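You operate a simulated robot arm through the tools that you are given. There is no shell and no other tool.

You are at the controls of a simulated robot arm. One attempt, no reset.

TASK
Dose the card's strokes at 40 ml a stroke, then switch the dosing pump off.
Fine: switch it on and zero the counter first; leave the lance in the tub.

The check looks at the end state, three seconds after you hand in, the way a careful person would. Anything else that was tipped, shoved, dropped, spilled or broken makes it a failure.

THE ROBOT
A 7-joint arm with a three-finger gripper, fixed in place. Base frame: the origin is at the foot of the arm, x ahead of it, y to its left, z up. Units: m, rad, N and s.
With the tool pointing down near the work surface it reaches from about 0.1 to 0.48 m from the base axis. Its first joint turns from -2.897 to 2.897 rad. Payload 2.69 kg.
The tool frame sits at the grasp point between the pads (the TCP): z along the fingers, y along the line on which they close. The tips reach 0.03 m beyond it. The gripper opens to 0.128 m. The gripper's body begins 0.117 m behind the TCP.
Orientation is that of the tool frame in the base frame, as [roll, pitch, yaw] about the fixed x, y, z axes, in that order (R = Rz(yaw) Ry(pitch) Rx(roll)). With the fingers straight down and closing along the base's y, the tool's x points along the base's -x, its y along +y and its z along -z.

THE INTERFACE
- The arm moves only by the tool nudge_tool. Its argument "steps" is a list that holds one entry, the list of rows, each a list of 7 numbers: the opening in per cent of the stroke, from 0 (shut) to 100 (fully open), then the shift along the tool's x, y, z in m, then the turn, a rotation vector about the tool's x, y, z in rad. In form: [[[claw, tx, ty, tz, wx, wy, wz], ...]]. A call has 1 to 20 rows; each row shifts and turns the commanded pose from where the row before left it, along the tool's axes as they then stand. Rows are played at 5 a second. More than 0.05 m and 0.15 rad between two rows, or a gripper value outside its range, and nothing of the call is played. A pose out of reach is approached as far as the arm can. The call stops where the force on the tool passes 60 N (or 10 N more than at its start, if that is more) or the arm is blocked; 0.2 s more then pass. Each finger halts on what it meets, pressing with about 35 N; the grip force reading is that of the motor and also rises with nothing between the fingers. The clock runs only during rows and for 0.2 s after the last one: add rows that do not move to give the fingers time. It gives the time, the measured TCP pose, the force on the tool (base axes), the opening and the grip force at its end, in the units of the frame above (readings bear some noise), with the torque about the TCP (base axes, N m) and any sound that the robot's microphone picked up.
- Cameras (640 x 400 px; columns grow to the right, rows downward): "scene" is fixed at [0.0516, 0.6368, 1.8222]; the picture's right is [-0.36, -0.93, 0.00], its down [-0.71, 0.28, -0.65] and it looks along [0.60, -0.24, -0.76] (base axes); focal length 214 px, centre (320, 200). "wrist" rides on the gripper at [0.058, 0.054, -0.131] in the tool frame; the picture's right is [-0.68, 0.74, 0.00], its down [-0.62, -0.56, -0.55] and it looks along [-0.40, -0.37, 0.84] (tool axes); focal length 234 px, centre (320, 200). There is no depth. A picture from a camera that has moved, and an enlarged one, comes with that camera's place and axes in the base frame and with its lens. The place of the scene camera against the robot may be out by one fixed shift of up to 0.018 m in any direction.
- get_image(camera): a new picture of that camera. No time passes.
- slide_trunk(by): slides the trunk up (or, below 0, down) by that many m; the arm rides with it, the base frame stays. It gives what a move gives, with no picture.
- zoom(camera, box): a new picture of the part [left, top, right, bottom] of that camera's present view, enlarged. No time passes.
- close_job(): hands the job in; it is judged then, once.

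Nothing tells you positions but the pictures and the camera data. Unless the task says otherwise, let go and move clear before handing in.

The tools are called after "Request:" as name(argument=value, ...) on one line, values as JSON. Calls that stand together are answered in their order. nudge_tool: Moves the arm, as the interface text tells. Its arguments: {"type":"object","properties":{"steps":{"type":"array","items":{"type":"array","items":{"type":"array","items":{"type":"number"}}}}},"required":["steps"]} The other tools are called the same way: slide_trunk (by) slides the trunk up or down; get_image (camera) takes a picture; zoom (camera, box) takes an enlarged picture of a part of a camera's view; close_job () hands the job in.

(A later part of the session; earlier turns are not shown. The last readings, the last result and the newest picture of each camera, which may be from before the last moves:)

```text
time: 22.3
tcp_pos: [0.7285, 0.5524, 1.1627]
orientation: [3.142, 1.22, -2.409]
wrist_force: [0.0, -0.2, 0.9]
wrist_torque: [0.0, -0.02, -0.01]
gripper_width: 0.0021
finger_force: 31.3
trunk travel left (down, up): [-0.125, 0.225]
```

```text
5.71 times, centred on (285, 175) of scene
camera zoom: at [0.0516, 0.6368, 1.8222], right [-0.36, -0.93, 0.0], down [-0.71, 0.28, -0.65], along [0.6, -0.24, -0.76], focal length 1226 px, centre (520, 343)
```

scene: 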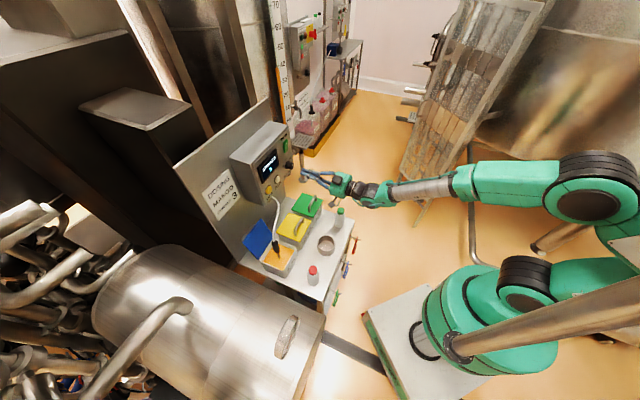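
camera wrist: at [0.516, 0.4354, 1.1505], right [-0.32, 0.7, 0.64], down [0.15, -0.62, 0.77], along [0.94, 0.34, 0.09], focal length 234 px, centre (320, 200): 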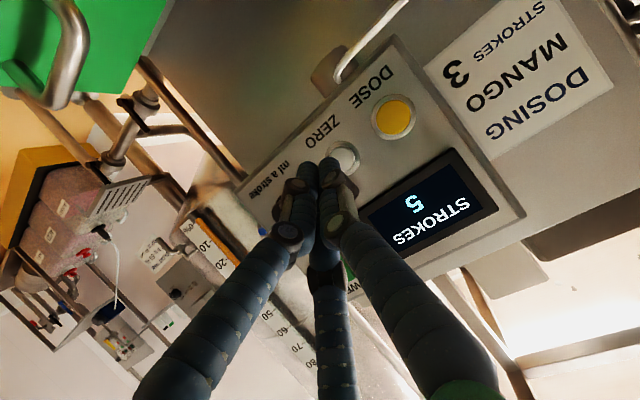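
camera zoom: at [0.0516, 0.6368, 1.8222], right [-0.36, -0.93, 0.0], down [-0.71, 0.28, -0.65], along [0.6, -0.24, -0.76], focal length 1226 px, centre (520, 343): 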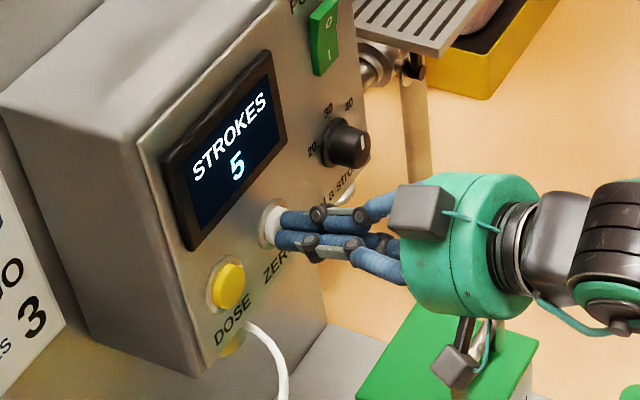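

Request:
nudge_tool(steps=[[[0, -0.00069, 0, 0.00188, 0, 0, 0], [0, -0.00069, 0, 0.00188, 0, 0, 0], [0, 0, 0, 0, 0, 0, 0]]])

Request:
zoom(camera="scene", box=[245, 140, 325, 210])

```text
time: 23.1
tcp_pos: [0.7314, 0.5564, 1.1641]
orientation: [-3.139, 1.219, -2.408]
wrist_force: [-4.0, -2.3, -1.3]
wrist_torque: [0.01, 0.04, 0.0]
gripper_width: 0.002
finger_force: 31.5
trunk travel left (down, up): [-0.125, 0.225]
heard: click
```

```text
5.71 times, centred on (285, 175) of scene
camera zoom: at [0.0516, 0.6368, 1.8222], right [-0.36, -0.93, 0.0], down [-0.71, 0.28, -0.65], along [0.6, -0.24, -0.76], focal length 1226 px, centre (520, 343)
```

zoom: 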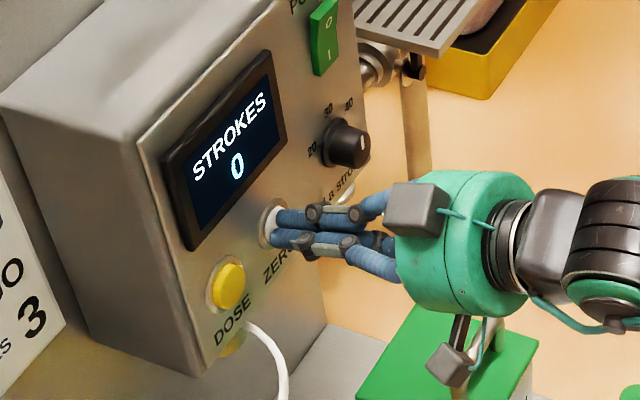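

Click heard and the counter now reads 0. Next is the knob (axis at lateral -0.1745, z = 1.1625), which needs about 60° clockwise from 30 to 40. I'll back off, shift right in front of it and open partway.

Request:
nudge_tool(steps=[[[0, 0.00857, 0, -0.0235, 0, 0, 0], [0, 0.00857, 0, -0.0235, 0, 0, 0], [0, 0.00857, 0, -0.0235, 0, 0, 0], [20, -0.0012, -0.0247, -0.0004, 0, 0, 0], [47, -0.0012, -0.0247, -0.0004, 0, 0, 0], [47, -0.0012, -0.0246, -0.0004, 0, 0, 0], [47, -0.0012, -0.0246, -0.0004, 0, 0, 0], [47, 0, 0, 0, 0, 0, 0], [47, 0, 0, 0, 0, 0, 0]]])

Request:
get_image(camera="wrist")

Request:
zoom(camera="scene", box=[250, 120, 370, 220])

```text
time: 25.1
tcp_pos: [0.7446, 0.4317, 1.1682]
orientation: [-3.141, 1.219, -2.407]
wrist_force: [-0.7, -0.4, -0.3]
wrist_torque: [0.03, 0.01, 0.01]
gripper_width: 0.0604
finger_force: 0.1
trunk travel left (down, up): [-0.125, 0.225]
```

```text
taken
camera wrist: at [0.6011, 0.3763, 1.1592], right [-0.32, 0.7, 0.64], down [0.15, -0.62, 0.77], along [0.94, 0.34, 0.09], focal length 234 px, centre (320, 200)
```

wrist: 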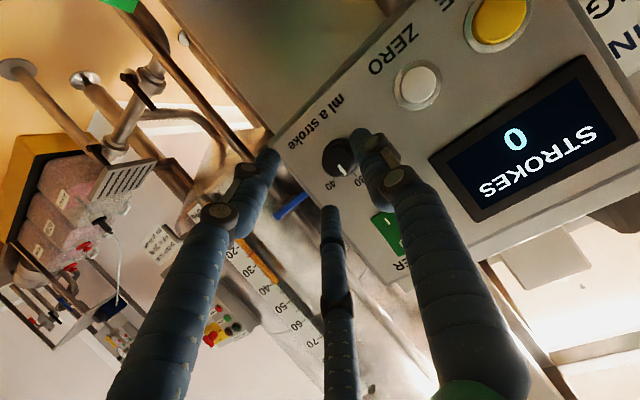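

```text
4.00 times, centred on (310, 170) of scene
camera zoom: at [0.0516, 0.6368, 1.8222], right [-0.36, -0.93, 0.0], down [-0.71, 0.28, -0.65], along [0.6, -0.24, -0.76], focal length 858 px, centre (360, 320)
```

zoom: 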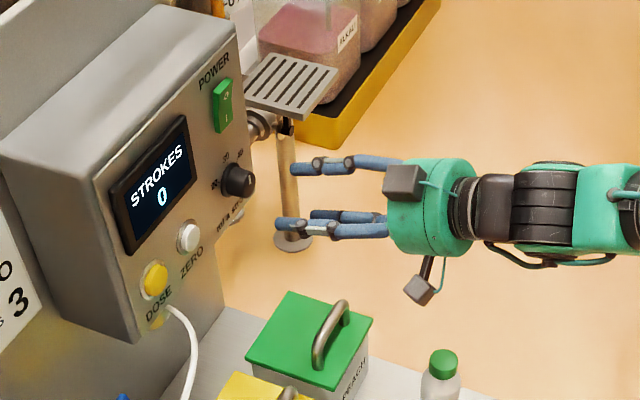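

Request:
zoom(camera="wrist", box=[280, 105, 400, 205])

```text
4.00 times, centred on (340, 155) of wrist
camera zoom: at [0.6011, 0.3763, 1.1592], right [-0.32, 0.7, 0.64], down [0.15, -0.62, 0.77], along [0.94, 0.34, 0.09], focal length 937 px, centre (240, 380)
```

zoom: 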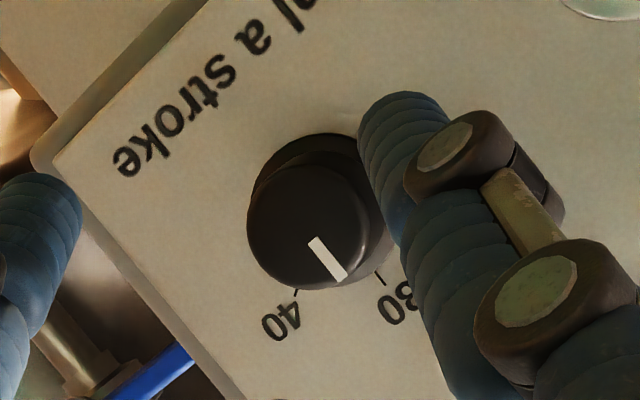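

The knob face centre and tick marks agree on an axis at lateral -0.174, z = 1.1625. I'll advance with the open fingers straddling the knob.

Request:
nudge_tool(steps=[[[47, -0.0056, 0.0027, 0.0155, 0, 0, 0], [47, -0.0057, 0, 0.0155, 0, 0, 0], [47, -0.0057, 0, 0.0155, 0, 0, 0], [47, -0.0056, 0, 0.0155, 0, 0, 0], [47, 0, 0, 0, 0, 0, 0]]])

Request:
zoom(camera="wrist", box=[240, 75, 400, 205])

Request:
zoom(camera="scene", box=[250, 120, 350, 200])

```text
time: 26.3
tcp_pos: [0.7898, 0.4764, 1.1691]
orientation: [3.141, 1.22, -2.41]
wrist_force: [0.3, -0.2, 0.2]
wrist_torque: [0.02, -0.03, 0.01]
gripper_width: 0.0601
finger_force: 0.0
trunk travel left (down, up): [-0.125, 0.225]
```

```text
3.08 times, centred on (320, 140) of wrist
camera zoom: at [0.6473, 0.4218, 1.1585], right [-0.32, 0.7, 0.64], down [0.15, -0.62, 0.77], along [0.94, 0.34, 0.09], focal length 720 px, centre (320, 385)
```

zoom: 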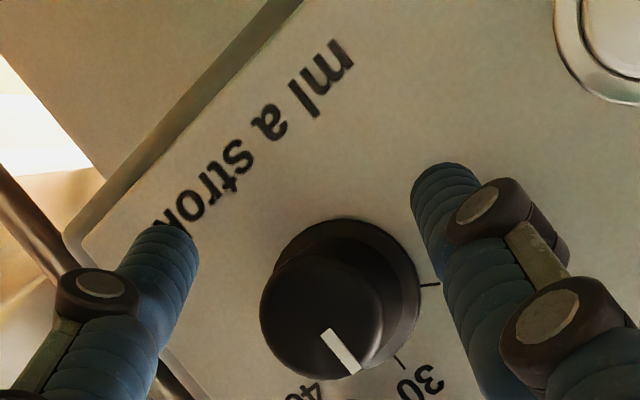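

```text
5.00 times, centred on (300, 160) of scene
camera zoom: at [0.0516, 0.6368, 1.8222], right [-0.36, -0.93, 0.0], down [-0.71, 0.28, -0.65], along [0.6, -0.24, -0.76], focal length 1072 px, centre (420, 400)
```

zoom: 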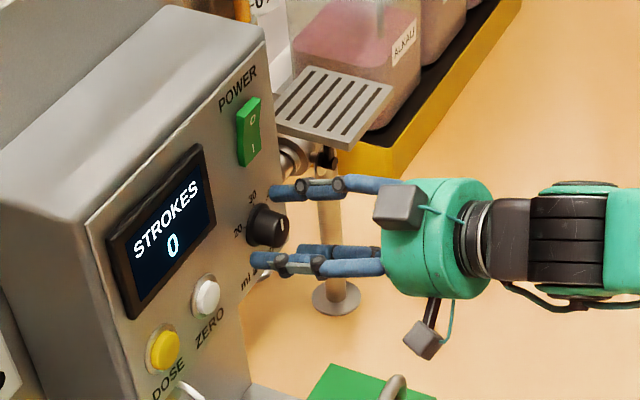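

The fingers straddle the knob with no contact force. Closing on it now.

Request:
nudge_tool(steps=[[[20, 0, 0, 0, 0, 0, 0], [0, 0, 0, 0, 0, 0, 0], [0, 0, 0, 0, 0, 0, 0]]])

Request:
zoom(camera="wrist", box=[240, 75, 400, 205])

Request:
zoom(camera="scene", box=[250, 120, 350, 200])

```text
time: 27.1
tcp_pos: [0.7919, 0.4745, 1.1715]
orientation: [3.14, 1.224, -2.414]
wrist_force: [20.9, -11.9, 18.2]
wrist_torque: [0.2, -0.52, -1.06]
gripper_width: 0.0322
finger_force: 44.6
trunk travel left (down, up): [-0.125, 0.225]
```

```text
3.08 times, centred on (320, 140) of wrist
camera zoom: at [0.6487, 0.42, 1.1617], right [-0.32, 0.7, 0.64], down [0.15, -0.63, 0.77], along [0.94, 0.34, 0.1], focal length 720 px, centre (320, 385)
```

zoom: 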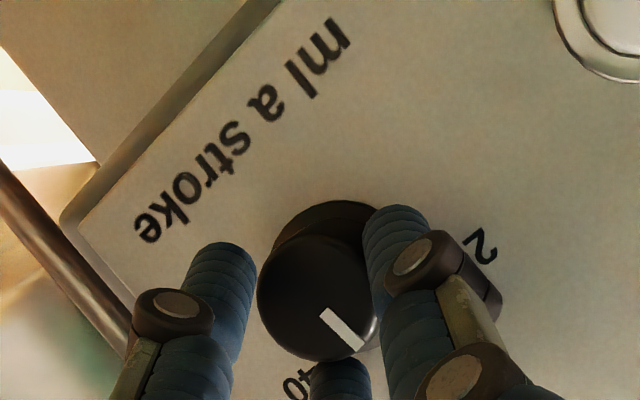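

```text
5.00 times, centred on (300, 160) of scene
camera zoom: at [0.0516, 0.6368, 1.8222], right [-0.36, -0.93, 0.0], down [-0.71, 0.28, -0.65], along [0.6, -0.24, -0.76], focal length 1072 px, centre (420, 400)
```

zoom: 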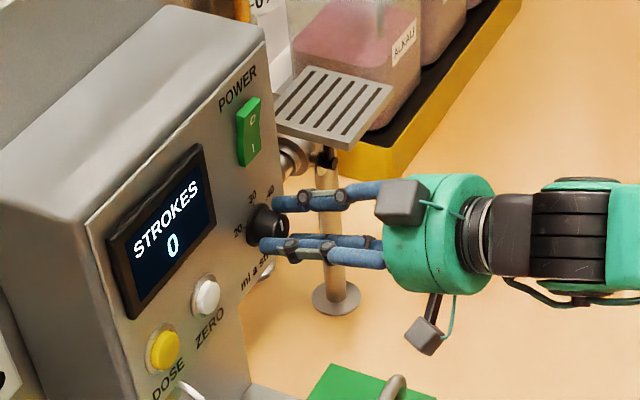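

The grip holds at 32 mm, but there is about 20 N side load, so the tool centre is roughly 3 mm left of and below the knob axis. I'll shift to relax that before turning.

Request:
nudge_tool(steps=[[[0, -0.0012, -0.0014, -0.0004, 0, 0, 0], [0, -0.0012, -0.0014, -0.0004, 0, 0, 0], [0, 0, 0, 0, 0, 0, 0]]])

```text
time: 27.9
tcp_pos: [0.7907, 0.4745, 1.1721]
orientation: [-3.141, 1.223, -2.408]
wrist_force: [15.0, -5.7, 19.6]
wrist_torque: [0.51, -0.72, -0.24]
gripper_width: 0.0323
finger_force: 45.9
trunk travel left (down, up): [-0.125, 0.225]
```

There is still some side load but it's modest. I'll try a first small clockwise turn about the knob axis and see whether the knob follows.

Request:
nudge_tool(steps=[[[0, 0, -0.0009, 0, -0.0449, 0, 0.123], [0, 0, -0.0009, 0, -0.0449, 0, 0.123], [0, 0, 0, 0, 0, 0, 0]]])

Request:
zoom(camera="wrist", box=[240, 75, 400, 205])

Request:
zoom(camera="scene", box=[250, 120, 350, 200])

```text
time: 28.7
tcp_pos: [0.793, 0.4742, 1.1718]
orientation: [2.475, 1.136, -3.03]
wrist_force: [9.0, -14.6, 19.5]
wrist_torque: [0.42, -0.61, -0.61]
gripper_width: 0.0315
finger_force: 44.9
trunk travel left (down, up): [-0.125, 0.225]
```

```text
3.08 times, centred on (320, 140) of wrist
camera zoom: at [0.6498, 0.4184, 1.1761], right [-0.19, 0.56, 0.81], down [0.27, -0.76, 0.59], along [0.94, 0.33, -0.01], focal length 720 px, centre (320, 385)
```

zoom: 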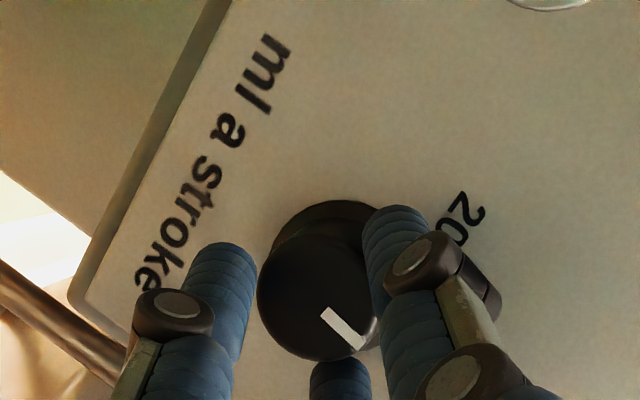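

```text
5.00 times, centred on (300, 160) of scene
camera zoom: at [0.0516, 0.6368, 1.8222], right [-0.36, -0.93, 0.0], down [-0.71, 0.28, -0.65], along [0.6, -0.24, -0.76], focal length 1072 px, centre (420, 400)
```

zoom: 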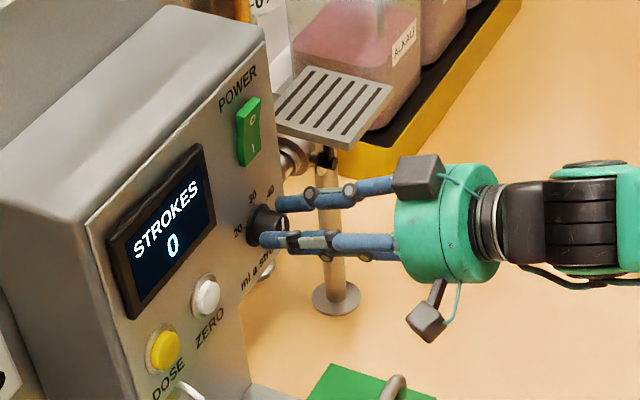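

The pointer stays fixed relative to the fingers while the panel rotates, so the knob is turning with the grip. I'll keep turning.

Request:
nudge_tool(steps=[[[0, 0, -0.0009, 0, -0.0449, 0, 0.123], [0, 0, -0.0009, 0, -0.0449, 0, 0.123], [0, 0, -0.0009, 0, -0.0449, 0, 0.123], [0, 0, 0, 0, 0, 0, 0]]])

Request:
zoom(camera="wrist", box=[240, 75, 400, 205])

Request:
zoom(camera="scene", box=[250, 120, 350, 200])

```text
time: 29.7
tcp_pos: [0.7958, 0.4715, 1.169]
orientation: [1.99, 0.838, 2.84]
wrist_force: [23.5, -21.5, 13.5]
wrist_torque: [0.28, -0.57, -1.17]
gripper_width: 0.0314
finger_force: 45.1
trunk travel left (down, up): [-0.125, 0.225]
```

```text
3.08 times, centred on (320, 140) of wrist
camera zoom: at [0.6558, 0.4117, 1.1951], right [0.04, 0.3, 0.95], down [0.38, -0.89, 0.26], along [0.92, 0.35, -0.15], focal length 720 px, centre (320, 385)
```

zoom: 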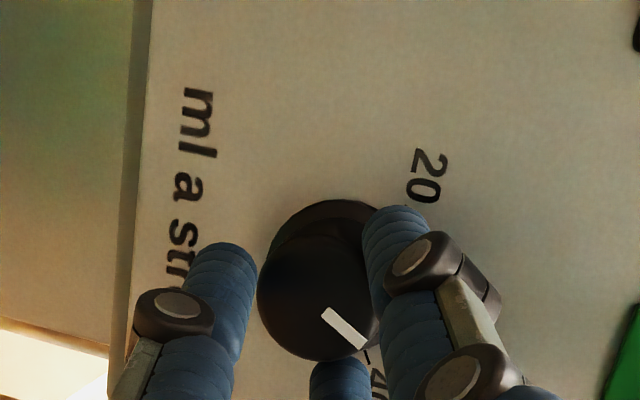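

```text
5.00 times, centred on (300, 160) of scene
camera zoom: at [0.0516, 0.6368, 1.8222], right [-0.36, -0.93, 0.0], down [-0.71, 0.28, -0.65], along [0.6, -0.24, -0.76], focal length 1072 px, centre (420, 400)
```

zoom: 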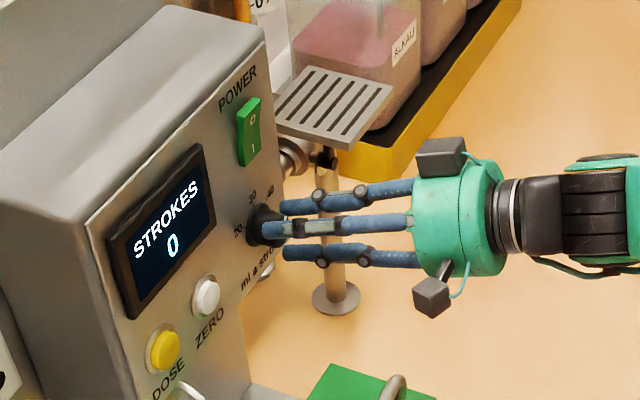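

It's about 37° through with the knob following. The side load rose a little, so I'll recentre by a few millimetres right and up before continuing.

Request:
nudge_tool(steps=[[[0, -0.0022, -0.0007, -0.0008, 0, 0, 0], [0, -0.0023, -0.0006, -0.0009, 0, 0, 0], [0, 0, 0, 0, 0, 0, 0]]])

```text
time: 30.5
tcp_pos: [0.796, 0.4699, 1.1695]
orientation: [1.995, 0.838, 2.85]
wrist_force: [-7.1, -8.6, -3.9]
wrist_torque: [0.0, -0.03, 0.0]
gripper_width: 0.0319
finger_force: 44.4
trunk travel left (down, up): [-0.125, 0.225]
```

The load is relieved and torque is about zero. I'll finish the last 22.5° of the turn.

Request:
nudge_tool(steps=[[[0, 0, -0.0009, 0, -0.0449, 0, 0.123], [0, 0, -0.0009, 0, -0.0449, 0, 0.123], [0, 0, -0.0009, 0, -0.0449, 0, 0.123], [0, 0, 0, 0, 0, 0, 0]]])

Request:
zoom(camera="wrist", box=[240, 75, 400, 205])

Request:
zoom(camera="scene", box=[250, 120, 350, 200])

```text
time: 31.5
tcp_pos: [0.7981, 0.4659, 1.1669]
orientation: [1.771, 0.484, 2.705]
wrist_force: [-22.4, -9.2, -26.2]
wrist_torque: [-0.63, 0.43, 0.47]
gripper_width: 0.0315
finger_force: 45.3
trunk travel left (down, up): [-0.125, 0.225]
```

```text
3.08 times, centred on (320, 140) of wrist
camera zoom: at [0.6667, 0.3996, 1.2097], right [0.3, 0.02, 0.95], down [0.41, -0.91, -0.11], along [0.86, 0.42, -0.28], focal length 720 px, centre (320, 385)
```

zoom: 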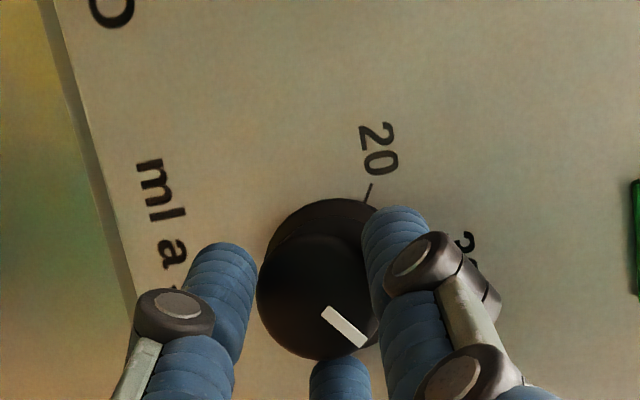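

```text
5.00 times, centred on (300, 160) of scene
camera zoom: at [0.0516, 0.6368, 1.8222], right [-0.36, -0.93, 0.0], down [-0.71, 0.28, -0.65], along [0.6, -0.24, -0.76], focal length 1072 px, centre (420, 400)
```

zoom: 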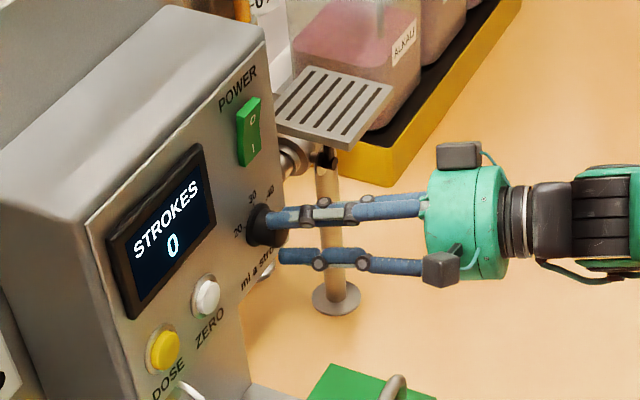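

The turn is about 60° and the knob stayed with the grip. Before letting go I'll relieve the residual load (slightly down, left and back) so the release doesn't disturb it.

Request:
nudge_tool(steps=[[[0, 0.0018, -0.0015, -0.0009, 0, 0, 0], [0, 0.0018, -0.0015, -0.0009, 0, 0, 0], [0, 0, 0, 0, 0, 0, 0]]])

Request:
zoom(camera="wrist", box=[240, 75, 400, 205])

```text
time: 32.3
tcp_pos: [0.7971, 0.4691, 1.1678]
orientation: [1.769, 0.489, 2.7]
wrist_force: [3.4, 13.2, -23.7]
wrist_torque: [-0.49, 0.25, -0.21]
gripper_width: 0.0314
finger_force: 45.6
trunk travel left (down, up): [-0.125, 0.225]
```

```text
3.08 times, centred on (320, 140) of wrist
camera zoom: at [0.6664, 0.3996, 1.209], right [0.3, 0.02, 0.96], down [0.41, -0.91, -0.11], along [0.86, 0.42, -0.28], focal length 720 px, centre (320, 385)
```

zoom: 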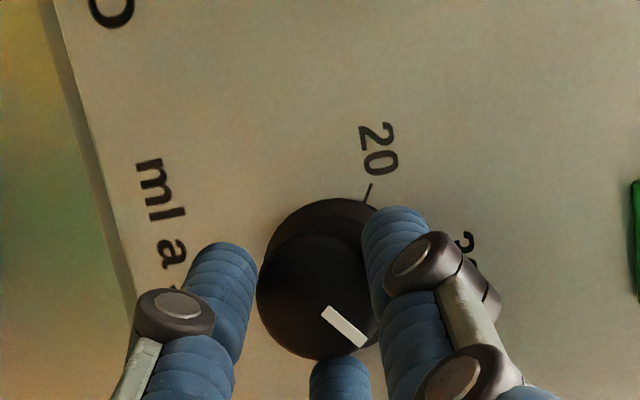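

Request:
nudge_tool(steps=[[[0, 0.0011, -0.0026, 0.0014, 0, 0, 0], [0, 0, 0, 0, 0, 0, 0]]])

```text
time: 32.9
tcp_pos: [0.7971, 0.468, 1.1666]
orientation: [1.765, 0.49, 2.701]
wrist_force: [2.3, 14.0, -6.0]
wrist_torque: [-0.01, 0.04, 0.03]
gripper_width: 0.0316
finger_force: 45.6
trunk travel left (down, up): [-0.125, 0.225]
```

The load is mostly gone, so I'll open now, keep still, and look at the knob.

Request:
nudge_tool(steps=[[[47, 0, 0, 0, 0, 0, 0], [47, 0, 0, 0, 0, 0, 0], [47, 0, 0, 0, 0, 0, 0]]])

Request:
zoom(camera="wrist", box=[240, 75, 400, 205])

Request:
zoom(camera="scene", box=[250, 120, 350, 200])

```text
time: 33.7
tcp_pos: [0.7962, 0.4669, 1.1642]
orientation: [1.767, 0.489, 2.701]
wrist_force: [-0.1, -0.3, -0.2]
wrist_torque: [0.0, 0.02, -0.02]
gripper_width: 0.0603
finger_force: 0.0
trunk travel left (down, up): [-0.125, 0.225]
```

```text
3.08 times, centred on (320, 140) of wrist
camera zoom: at [0.6655, 0.3981, 1.2067], right [0.29, 0.02, 0.96], down [0.41, -0.91, -0.11], along [0.86, 0.42, -0.28], focal length 720 px, centre (320, 385)
```

zoom: 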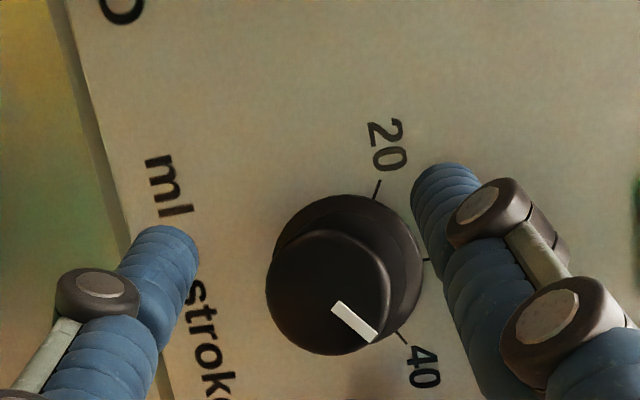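

```text
5.00 times, centred on (300, 160) of scene
camera zoom: at [0.0516, 0.6368, 1.8222], right [-0.36, -0.93, 0.0], down [-0.71, 0.28, -0.65], along [0.6, -0.24, -0.76], focal length 1072 px, centre (420, 400)
```

zoom: 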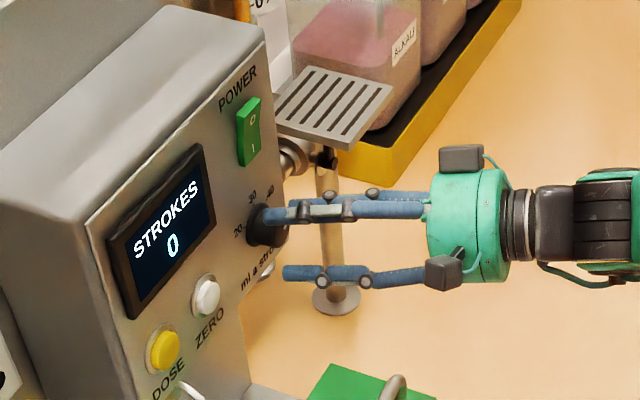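

The knob is released and sits near 40, but may be a few degrees short. I'll zoom in to measure the pointer angle precisely.

Request:
zoom(camera="wrist", box=[300, 120, 364, 160])

Request:
zoom(camera="scene", box=[290, 150, 314, 174])

```text
10.00 times, centred on (332, 140) of wrist
camera zoom: at [0.6655, 0.3981, 1.2067], right [0.29, 0.02, 0.96], down [0.41, -0.91, -0.11], along [0.86, 0.42, -0.28], focal length 2342 px, centre (200, 800)
```

zoom: 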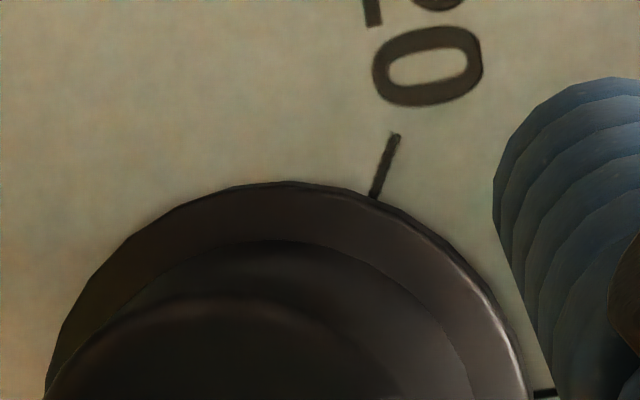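

```text
16.00 times, centred on (302, 162) of scene
camera zoom: at [0.0516, 0.6368, 1.8222], right [-0.36, -0.93, 0.0], down [-0.71, 0.28, -0.65], along [0.6, -0.24, -0.76], focal length 3432 px, centre (608, 808)
```

zoom: 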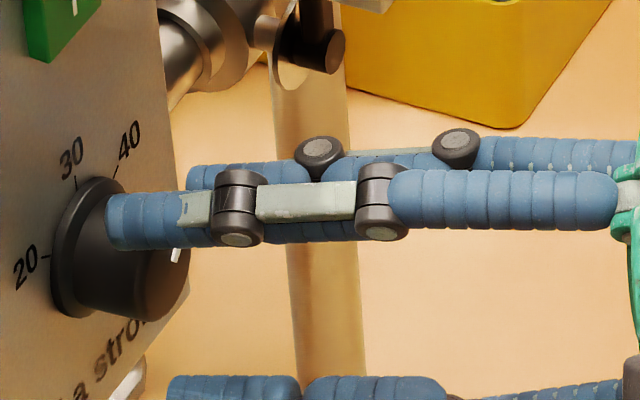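

Request:
zoom(camera="wrist", box=[300, 135, 380, 205])

```text
5.71 times, centred on (340, 170) of wrist
camera zoom: at [0.6655, 0.3981, 1.2067], right [0.29, 0.02, 0.96], down [0.41, -0.91, -0.11], along [0.86, 0.42, -0.28], focal length 1338 px, centre (206, 371)
```

zoom: 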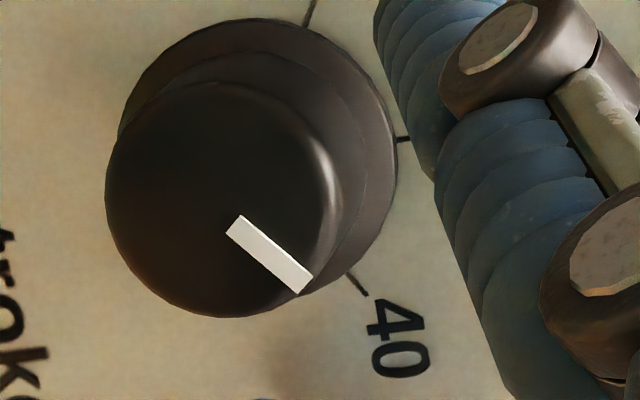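

By measurement the pointer is about 9–10° short of 40, because the knob was dragged back slightly when the fingers first closed off-centre. I'll recentre the tool on the knob, regrip, and check the angle before turning the rest.

Request:
nudge_tool(steps=[[[47, 0.001, 0.0025, 0, 0, 0, 0], [47, 0.001, 0.0025, 0, 0, 0, 0], [47, 0, 0, 0, 0, 0, 0], [35, 0, 0, 0, 0, 0, 0], [35, 0, 0, 0, 0, 0, 0]]])

Request:
zoom(camera="wrist", box=[270, 115, 380, 205])

```text
time: 34.9
tcp_pos: [0.7942, 0.4711, 1.167]
orientation: [1.766, 0.49, 2.701]
wrist_force: [0.0, 0.1, -0.1]
wrist_torque: [0.02, -0.01, -0.01]
gripper_width: 0.0449
finger_force: 0.1
trunk travel left (down, up): [-0.125, 0.225]
```

```text
4.44 times, centred on (325, 160) of wrist
camera zoom: at [0.6623, 0.4014, 1.2093], right [0.3, 0.02, 0.96], down [0.41, -0.91, -0.11], along [0.86, 0.42, -0.28], focal length 1041 px, centre (298, 378)
```

zoom: 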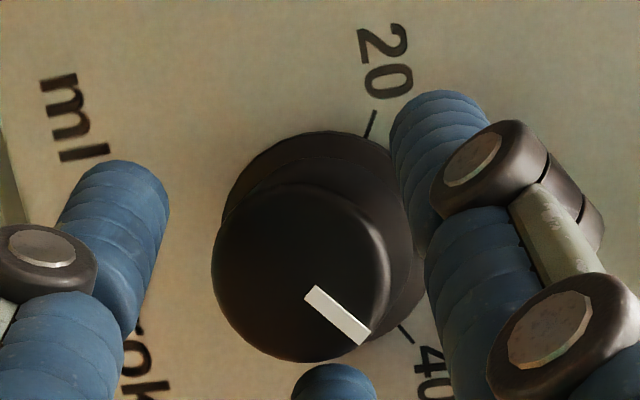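

Request:
nudge_tool(steps=[[[20, 0, 0, 0, 0, 0, 0], [0, 0, 0, 0, 0, 0, 0], [0, 0, 0, 0, 0, 0, 0]]])

Request:
zoom(camera="wrist", box=[270, 115, 380, 205])

```text
time: 35.7
tcp_pos: [0.7973, 0.4668, 1.1681]
orientation: [1.766, 0.488, 2.696]
wrist_force: [39.1, -22.1, 4.2]
wrist_torque: [-0.24, -0.09, -1.38]
gripper_width: 0.0293
finger_force: 44.9
trunk travel left (down, up): [-0.125, 0.225]
```

```text
4.44 times, centred on (325, 160) of wrist
camera zoom: at [0.6658, 0.3989, 1.2102], right [0.3, 0.02, 0.96], down [0.4, -0.91, -0.11], along [0.87, 0.42, -0.28], focal length 1041 px, centre (298, 378)
```

zoom: 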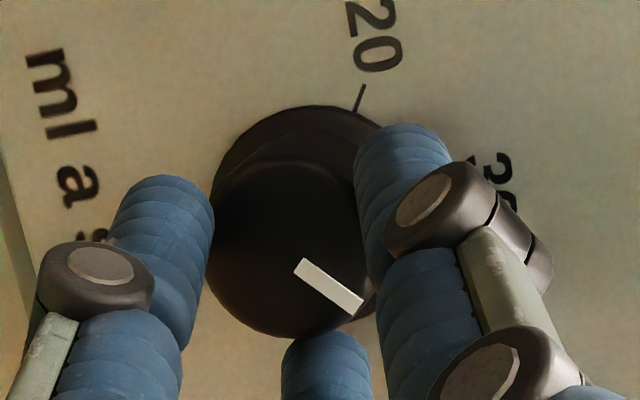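

Closing again pulled the tool about 5 mm toward the knob axis, which explains the side load. I'll shift the command to that centre to relax it, then turn the remaining ~14°.

Request:
nudge_tool(steps=[[[0, -0.0024, -0.0014, -0.0003, 0, 0, 0], [0, -0.0024, -0.0014, -0.0004, 0, 0, 0], [0, 0, 0, 0, 0, 0, 0]]])

Request:
zoom(camera="wrist", box=[270, 115, 380, 205])

```text
time: 36.5
tcp_pos: [0.7975, 0.4679, 1.1695]
orientation: [1.763, 0.489, 2.702]
wrist_force: [15.8, -9.5, 11.6]
wrist_torque: [0.17, -0.15, -0.35]
gripper_width: 0.0288
finger_force: 44.7
trunk travel left (down, up): [-0.125, 0.225]
```

```text
4.44 times, centred on (325, 160) of wrist
camera zoom: at [0.6663, 0.3979, 1.2101], right [0.29, 0.02, 0.96], down [0.41, -0.91, -0.11], along [0.86, 0.42, -0.27], focal length 1041 px, centre (298, 378)
```

zoom: 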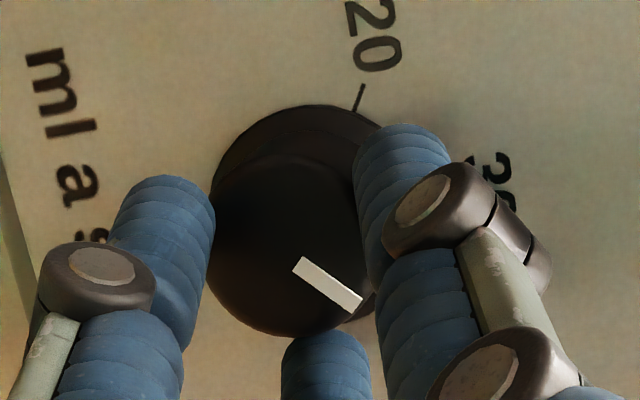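

Request:
nudge_tool(steps=[[[0, -0.0027, 0, -0.001, 0, 0, 0], [0, 0, -0.0009, 0, -0.0429, 0, 0.1174], [0, 0, -0.0009, 0, -0.0429, 0, 0.1174], [0, 0, 0, 0, 0, 0, 0]]])

Request:
zoom(camera="wrist", box=[270, 115, 380, 205])

```text
time: 37.5
tcp_pos: [0.7984, 0.4649, 1.1679]
orientation: [1.667, 0.255, 2.665]
wrist_force: [-1.7, -1.7, 11.5]
wrist_torque: [0.11, -0.14, 0.11]
gripper_width: 0.0266
finger_force: 45.3
trunk travel left (down, up): [-0.125, 0.225]
```

```text
4.44 times, centred on (325, 160) of wrist
camera zoom: at [0.6757, 0.3874, 1.2168], right [0.45, -0.15, 0.88], down [0.37, -0.87, -0.34], along [0.81, 0.48, -0.33], focal length 1041 px, centre (298, 378)
```

zoom: 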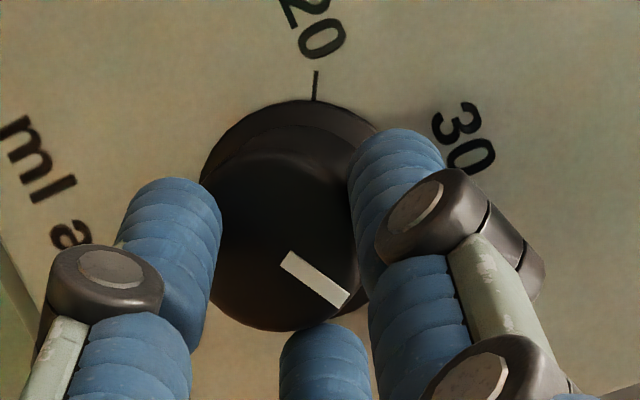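

By calculation the pointer is now within about 2° of the 40 tick. Releasing gently to inspect.

Request:
nudge_tool(steps=[[[30, 0, 0, 0, 0, 0, 0], [47, 0, 0, 0, 0, 0, 0], [47, 0, 0, 0, 0, 0, 0]]])

Request:
zoom(camera="wrist", box=[270, 115, 380, 205])

```text
time: 38.3
tcp_pos: [0.8003, 0.4655, 1.1664]
orientation: [1.668, 0.255, 2.665]
wrist_force: [-0.1, -0.4, -0.2]
wrist_torque: [-0.01, 0.02, 0.0]
gripper_width: 0.0602
finger_force: 0.1
trunk travel left (down, up): [-0.125, 0.225]
```

```text
4.44 times, centred on (325, 160) of wrist
camera zoom: at [0.6764, 0.3877, 1.2158], right [0.45, -0.15, 0.88], down [0.37, -0.87, -0.34], along [0.81, 0.48, -0.33], focal length 1041 px, centre (298, 378)
```

zoom: 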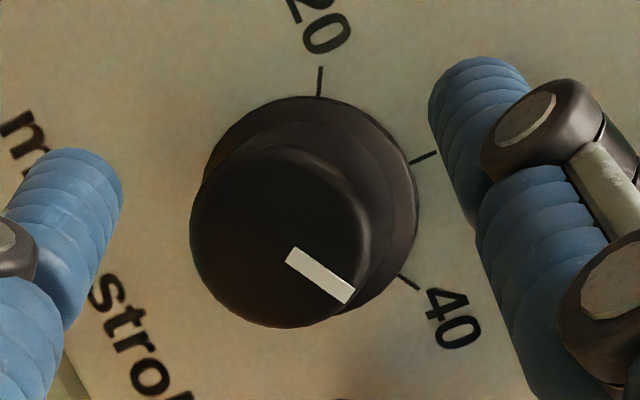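

After release the pointer measures about 3° short of the 40 tick. That's close, but I'd like it right on the mark, so I'll do one more well-centred grip and a small trim.

Request:
nudge_tool(steps=[[[40, -0.0004, 0.0014, -0.0001, 0, 0, 0], [30, 0, 0, 0, 0, 0, 0], [26, 0, 0, 0, 0, 0, 0], [23, 0, 0, 0, 0, 0, 0], [0, 0, 0, 0, 0, 0, 0], [0, 0, 0, 0, 0, 0, 0]]])

Request:
zoom(camera="wrist", box=[270, 115, 380, 205])

```text
time: 39.7
tcp_pos: [0.8026, 0.4617, 1.1742]
orientation: [1.66, 0.257, 2.658]
wrist_force: [12.8, -39.8, 21.3]
wrist_torque: [0.16, -0.23, -1.02]
gripper_width: 0.0096
finger_force: 36.9
trunk travel left (down, up): [-0.125, 0.225]
```

```text
4.44 times, centred on (325, 160) of wrist
camera zoom: at [0.6789, 0.3829, 1.2227], right [0.44, -0.16, 0.88], down [0.37, -0.87, -0.34], along [0.82, 0.47, -0.33], focal length 1041 px, centre (298, 378)
```

zoom: 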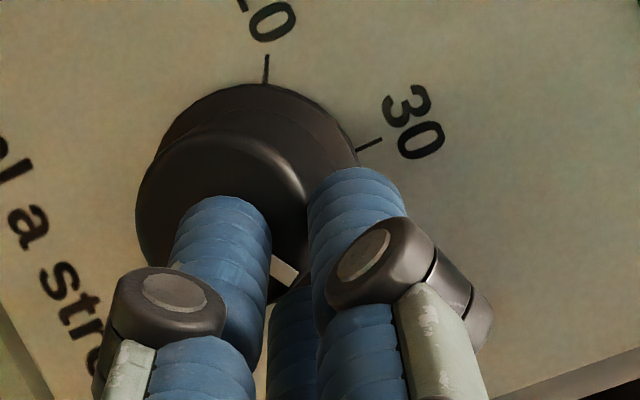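

The fingers squeezed off the side of the knob: the pads were sitting off-centre, so my earlier "recentring" was going the wrong way. I'll open straight away and inspect.

Request:
nudge_tool(steps=[[[30, 0, 0, 0, 0, 0, 0], [60, 0, 0, 0, 0, 0, 0], [60, 0, 0, 0, 0, 0, 0]]])

Request:
get_image(camera="wrist")

Request:
zoom(camera="wrist", box=[270, 115, 380, 205])

Request:
zoom(camera="scene", box=[250, 120, 350, 200])

```text
time: 40.5
tcp_pos: [0.8001, 0.4657, 1.1667]
orientation: [1.668, 0.253, 2.665]
wrist_force: [-0.5, 0.0, -0.6]
wrist_torque: [0.04, 0.02, -0.01]
gripper_width: 0.0766
finger_force: 0.1
trunk travel left (down, up): [-0.125, 0.225]
```

```text
taken
camera wrist: at [0.6767, 0.3879, 1.2168], right [0.45, -0.15, 0.88], down [0.37, -0.87, -0.34], along [0.81, 0.48, -0.33], focal length 234 px, centre (320, 200)
```

wrist: 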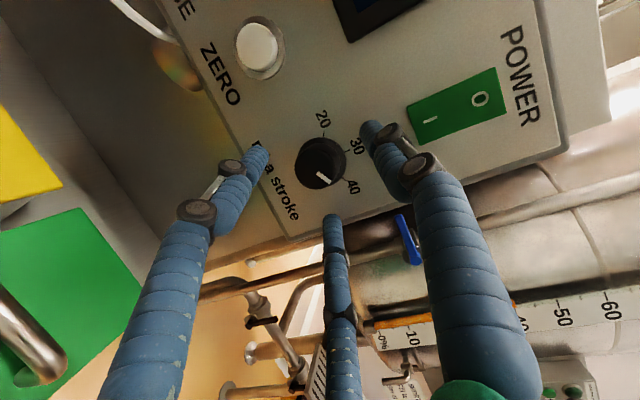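

```text
4.44 times, centred on (325, 160) of wrist
camera zoom: at [0.6767, 0.3879, 1.2168], right [0.45, -0.15, 0.88], down [0.37, -0.87, -0.34], along [0.81, 0.48, -0.33], focal length 1041 px, centre (298, 378)
```

zoom: 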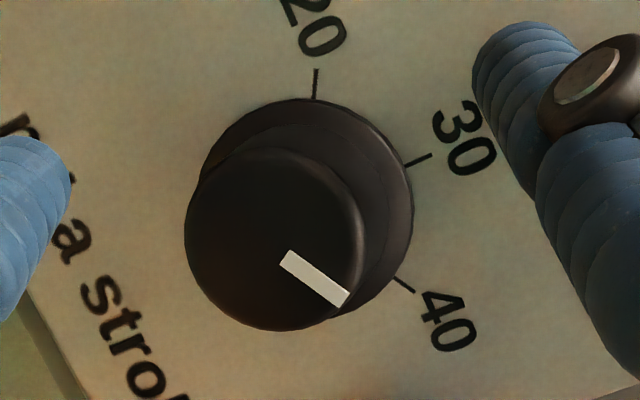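

```text
5.00 times, centred on (300, 160) of scene
camera zoom: at [0.0516, 0.6368, 1.8222], right [-0.36, -0.93, 0.0], down [-0.71, 0.28, -0.65], along [0.6, -0.24, -0.76], focal length 1072 px, centre (420, 400)
```

zoom: 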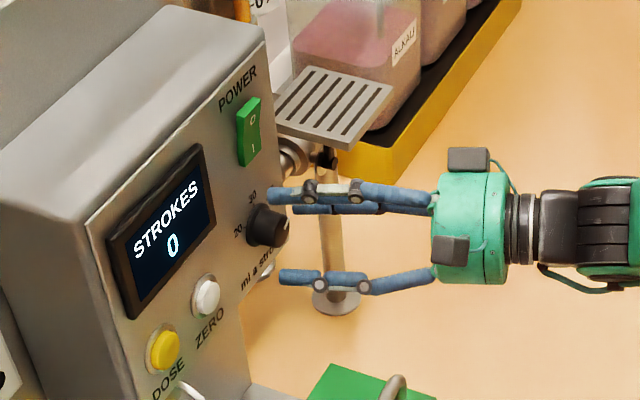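

The knob hasn't moved. From the tick geometry its axis is at lateral -0.175, z = 1.1627, so the tool should go about 8 mm back toward it. I'll recentre properly with the fingers open and check before any regrip.

Request:
nudge_tool(steps=[[[60, 0.002, 0, 0.0022, 0, 0, 0], [60, 0.002, 0, 0.0022, 0, 0, 0], [60, 0.0021, 0, 0.0021, 0, 0, 0], [47, 0, 0, 0, 0, 0, 0], [40, 0, 0, 0, 0, 0, 0]]])

Request:
zoom(camera="wrist", box=[270, 115, 380, 205])

```text
time: 41.7
tcp_pos: [0.7974, 0.4732, 1.1668]
orientation: [1.668, 0.257, 2.664]
wrist_force: [0.3, 0.2, -0.4]
wrist_torque: [0.03, -0.04, 0.02]
gripper_width: 0.0513
finger_force: 0.1
trunk travel left (down, up): [-0.125, 0.225]
```

```text
4.44 times, centred on (325, 160) of wrist
camera zoom: at [0.6747, 0.396, 1.216], right [0.45, -0.15, 0.88], down [0.37, -0.87, -0.34], along [0.81, 0.48, -0.33], focal length 1041 px, centre (298, 378)
```

zoom: 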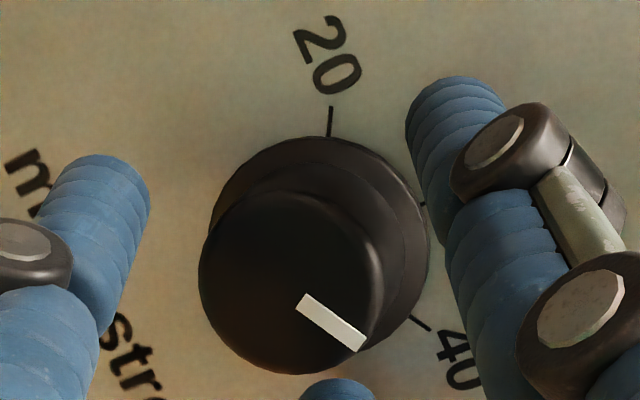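

Now the axis is within 1–2 mm of the pad centre. A small 2 mm trim in y, then close gently and check the grip width.

Request:
nudge_tool(steps=[[[35, 0.0005, -0.0018, 0.0002, 0, 0, 0], [30, 0, 0, 0, 0, 0, 0], [28, 0, 0, 0, 0, 0, 0], [26, 0, 0, 0, 0, 0, 0], [22, 0, 0, 0, 0, 0, 0], [22, 0, 0, 0, 0, 0, 0]]])

Request:
zoom(camera="wrist", box=[270, 115, 380, 205])

```text
time: 43.1
tcp_pos: [0.798, 0.4729, 1.1636]
orientation: [1.667, 0.254, 2.664]
wrist_force: [10.1, -6.8, -2.8]
wrist_torque: [-0.14, 0.03, -0.37]
gripper_width: 0.0367
finger_force: 6.1
trunk travel left (down, up): [-0.125, 0.225]
```

```text
4.44 times, centred on (325, 160) of wrist
camera zoom: at [0.6757, 0.3953, 1.2134], right [0.45, -0.15, 0.88], down [0.37, -0.87, -0.34], along [0.81, 0.48, -0.33], focal length 1041 px, centre (298, 378)
```

zoom: 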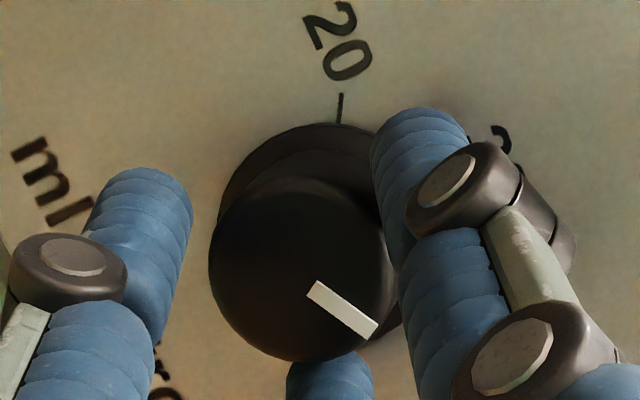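

A clean, gentle grip at 36.7 mm, and the pointer is undisturbed. I'll firm up slightly and turn the last ~3–4° clockwise.

Request:
nudge_tool(steps=[[[15, 0, 0, 0, 0, 0, 0], [15, 0, 0, 0, 0, 0, 0], [15, 0, -0.0002, 0, -0.0113, 0, 0.031], [15, 0, -0.0002, 0, -0.0113, 0, 0.031], [15, 0, 0, 0, 0, 0, 0]]])

Request:
zoom(camera="wrist", box=[270, 115, 380, 205])

```text
time: 44.3
tcp_pos: [0.8011, 0.4718, 1.1629]
orientation: [1.645, 0.191, 2.658]
wrist_force: [30.6, -17.6, -4.0]
wrist_torque: [-0.53, -0.38, -1.43]
gripper_width: 0.0324
finger_force: 45.5
trunk travel left (down, up): [-0.125, 0.225]
```

```text
4.44 times, centred on (325, 160) of wrist
camera zoom: at [0.6796, 0.3917, 1.2146], right [0.49, -0.2, 0.85], down [0.35, -0.85, -0.4], along [0.8, 0.49, -0.35], focal length 1041 px, centre (298, 378)
```

zoom: 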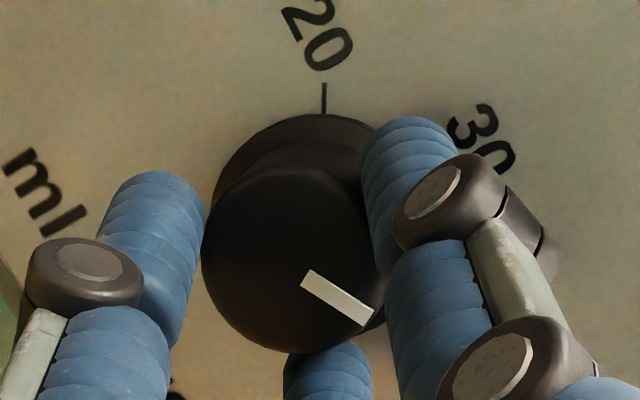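

The pointer now computes to within about 1° of the 40 tick. I'll loosen gradually so the release doesn't drag it.

Request:
nudge_tool(steps=[[[20, 0, 0, 0, 0, 0, 0], [24, 0, 0, 0, 0, 0, 0], [27, 0, 0, 0, 0, 0, 0], [30, 0, 0, 0, 0, 0, 0], [35, 0, 0, 0, 0, 0, 0], [50, 0, 0, 0, 0, 0, 0], [60, 0, 0, 0, 0, 0, 0], [60, 0, 0, 0, 0, 0, 0]]])

Request:
zoom(camera="wrist", box=[270, 115, 380, 205])

```text
time: 46.1
tcp_pos: [0.7979, 0.4712, 1.1643]
orientation: [1.644, 0.193, 2.66]
wrist_force: [-0.8, 0.7, 0.0]
wrist_torque: [-0.01, 0.03, 0.03]
gripper_width: 0.0769
finger_force: 0.1
trunk travel left (down, up): [-0.125, 0.225]
```

```text
4.44 times, centred on (325, 160) of wrist
camera zoom: at [0.6771, 0.393, 1.215], right [0.49, -0.19, 0.85], down [0.35, -0.85, -0.4], along [0.8, 0.49, -0.34], focal length 1041 px, centre (298, 378)
```

zoom: 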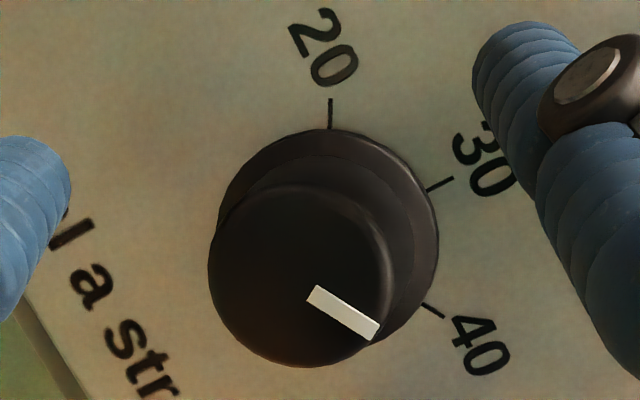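

The pointer is within about 2° of the 40 mark, so I'll take the dial as set at 40. Next I retreat straight out, unwind the tool rotation and close the fingers, ready for DOSE.

Request:
nudge_tool(steps=[[[60, 0.0069, 0, -0.0188, 0, 0, 0], [60, 0.0069, 0, -0.0188, 0, 0, 0], [60, 0.0069, 0, -0.0188, 0, 0, 0], [60, 0.0069, 0, -0.0188, 0, 0, 0], [40, 0, 0, 0, 0.0468, 0, -0.1282], [20, 0, 0, 0, 0.0468, 0, -0.1282], [0, 0, 0, 0, 0.0468, 0, -0.1282], [0, 0, 0, 0, 0.0468, 0, -0.1282], [0, 0, 0, 0, 0.0468, 0, -0.1282], [0, 0, 0, 0, 0.0468, 0, -0.1282], [0, 0, 0, 0, 0.0468, 0, -0.1282], [0, 0, 0, 0, 0.0468, 0, -0.1282], [0, 0, 0, 0, 0.0468, 0, -0.1282], [0, 0, 0, 0, 0.0468, 0, -0.1282], [0, 0, 0, 0, 0, 0, 0], [0, 0, 0, 0, 0, 0, 0]]])

Request:
get_image(camera="wrist")

Request:
zoom(camera="scene", box=[230, 130, 390, 240])

Request:
zoom(camera="scene", box=[270, 140, 302, 166])

```text
time: 49.5
tcp_pos: [0.7385, 0.4193, 1.1642]
orientation: [-3.134, 1.22, -2.405]
wrist_force: [0.1, -0.5, -1.6]
wrist_torque: [-0.02, 0.02, -0.02]
gripper_width: 0.0022
finger_force: 31.2
trunk travel left (down, up): [-0.125, 0.225]
```

```text
taken
camera wrist: at [0.5953, 0.3637, 1.1546], right [-0.32, 0.7, 0.63], down [0.15, -0.62, 0.77], along [0.94, 0.34, 0.09], focal length 234 px, centre (320, 200)
```

wrist: 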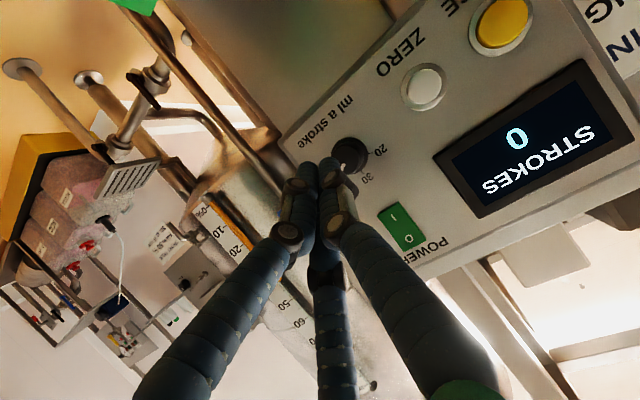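

```text
3.64 times, centred on (310, 185) of scene
camera zoom: at [0.0516, 0.6368, 1.8222], right [-0.36, -0.93, 0.0], down [-0.71, 0.28, -0.65], along [0.6, -0.24, -0.76], focal length 780 px, centre (356, 254)
```

zoom: 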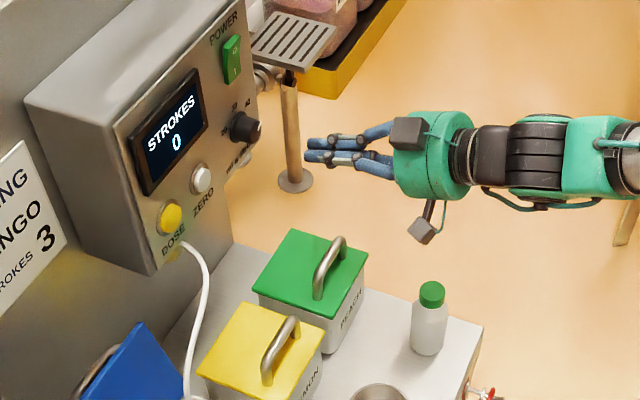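

```text
15.38 times, centred on (286, 153) of scene
camera zoom: at [0.0516, 0.6368, 1.8222], right [-0.36, -0.93, 0.0], down [-0.71, 0.28, -0.65], along [0.6, -0.24, -0.76], focal length 3300 px, centre (843, 923)
```

zoom: 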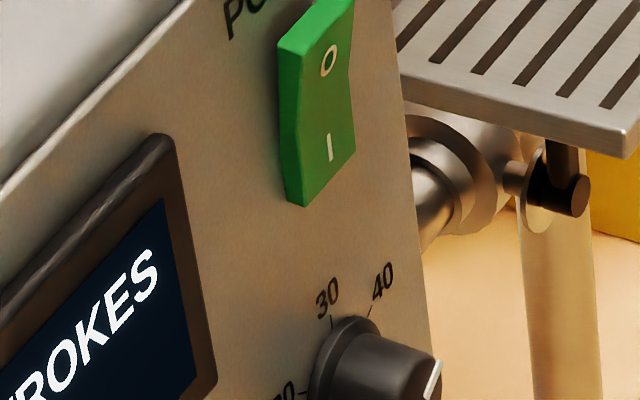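

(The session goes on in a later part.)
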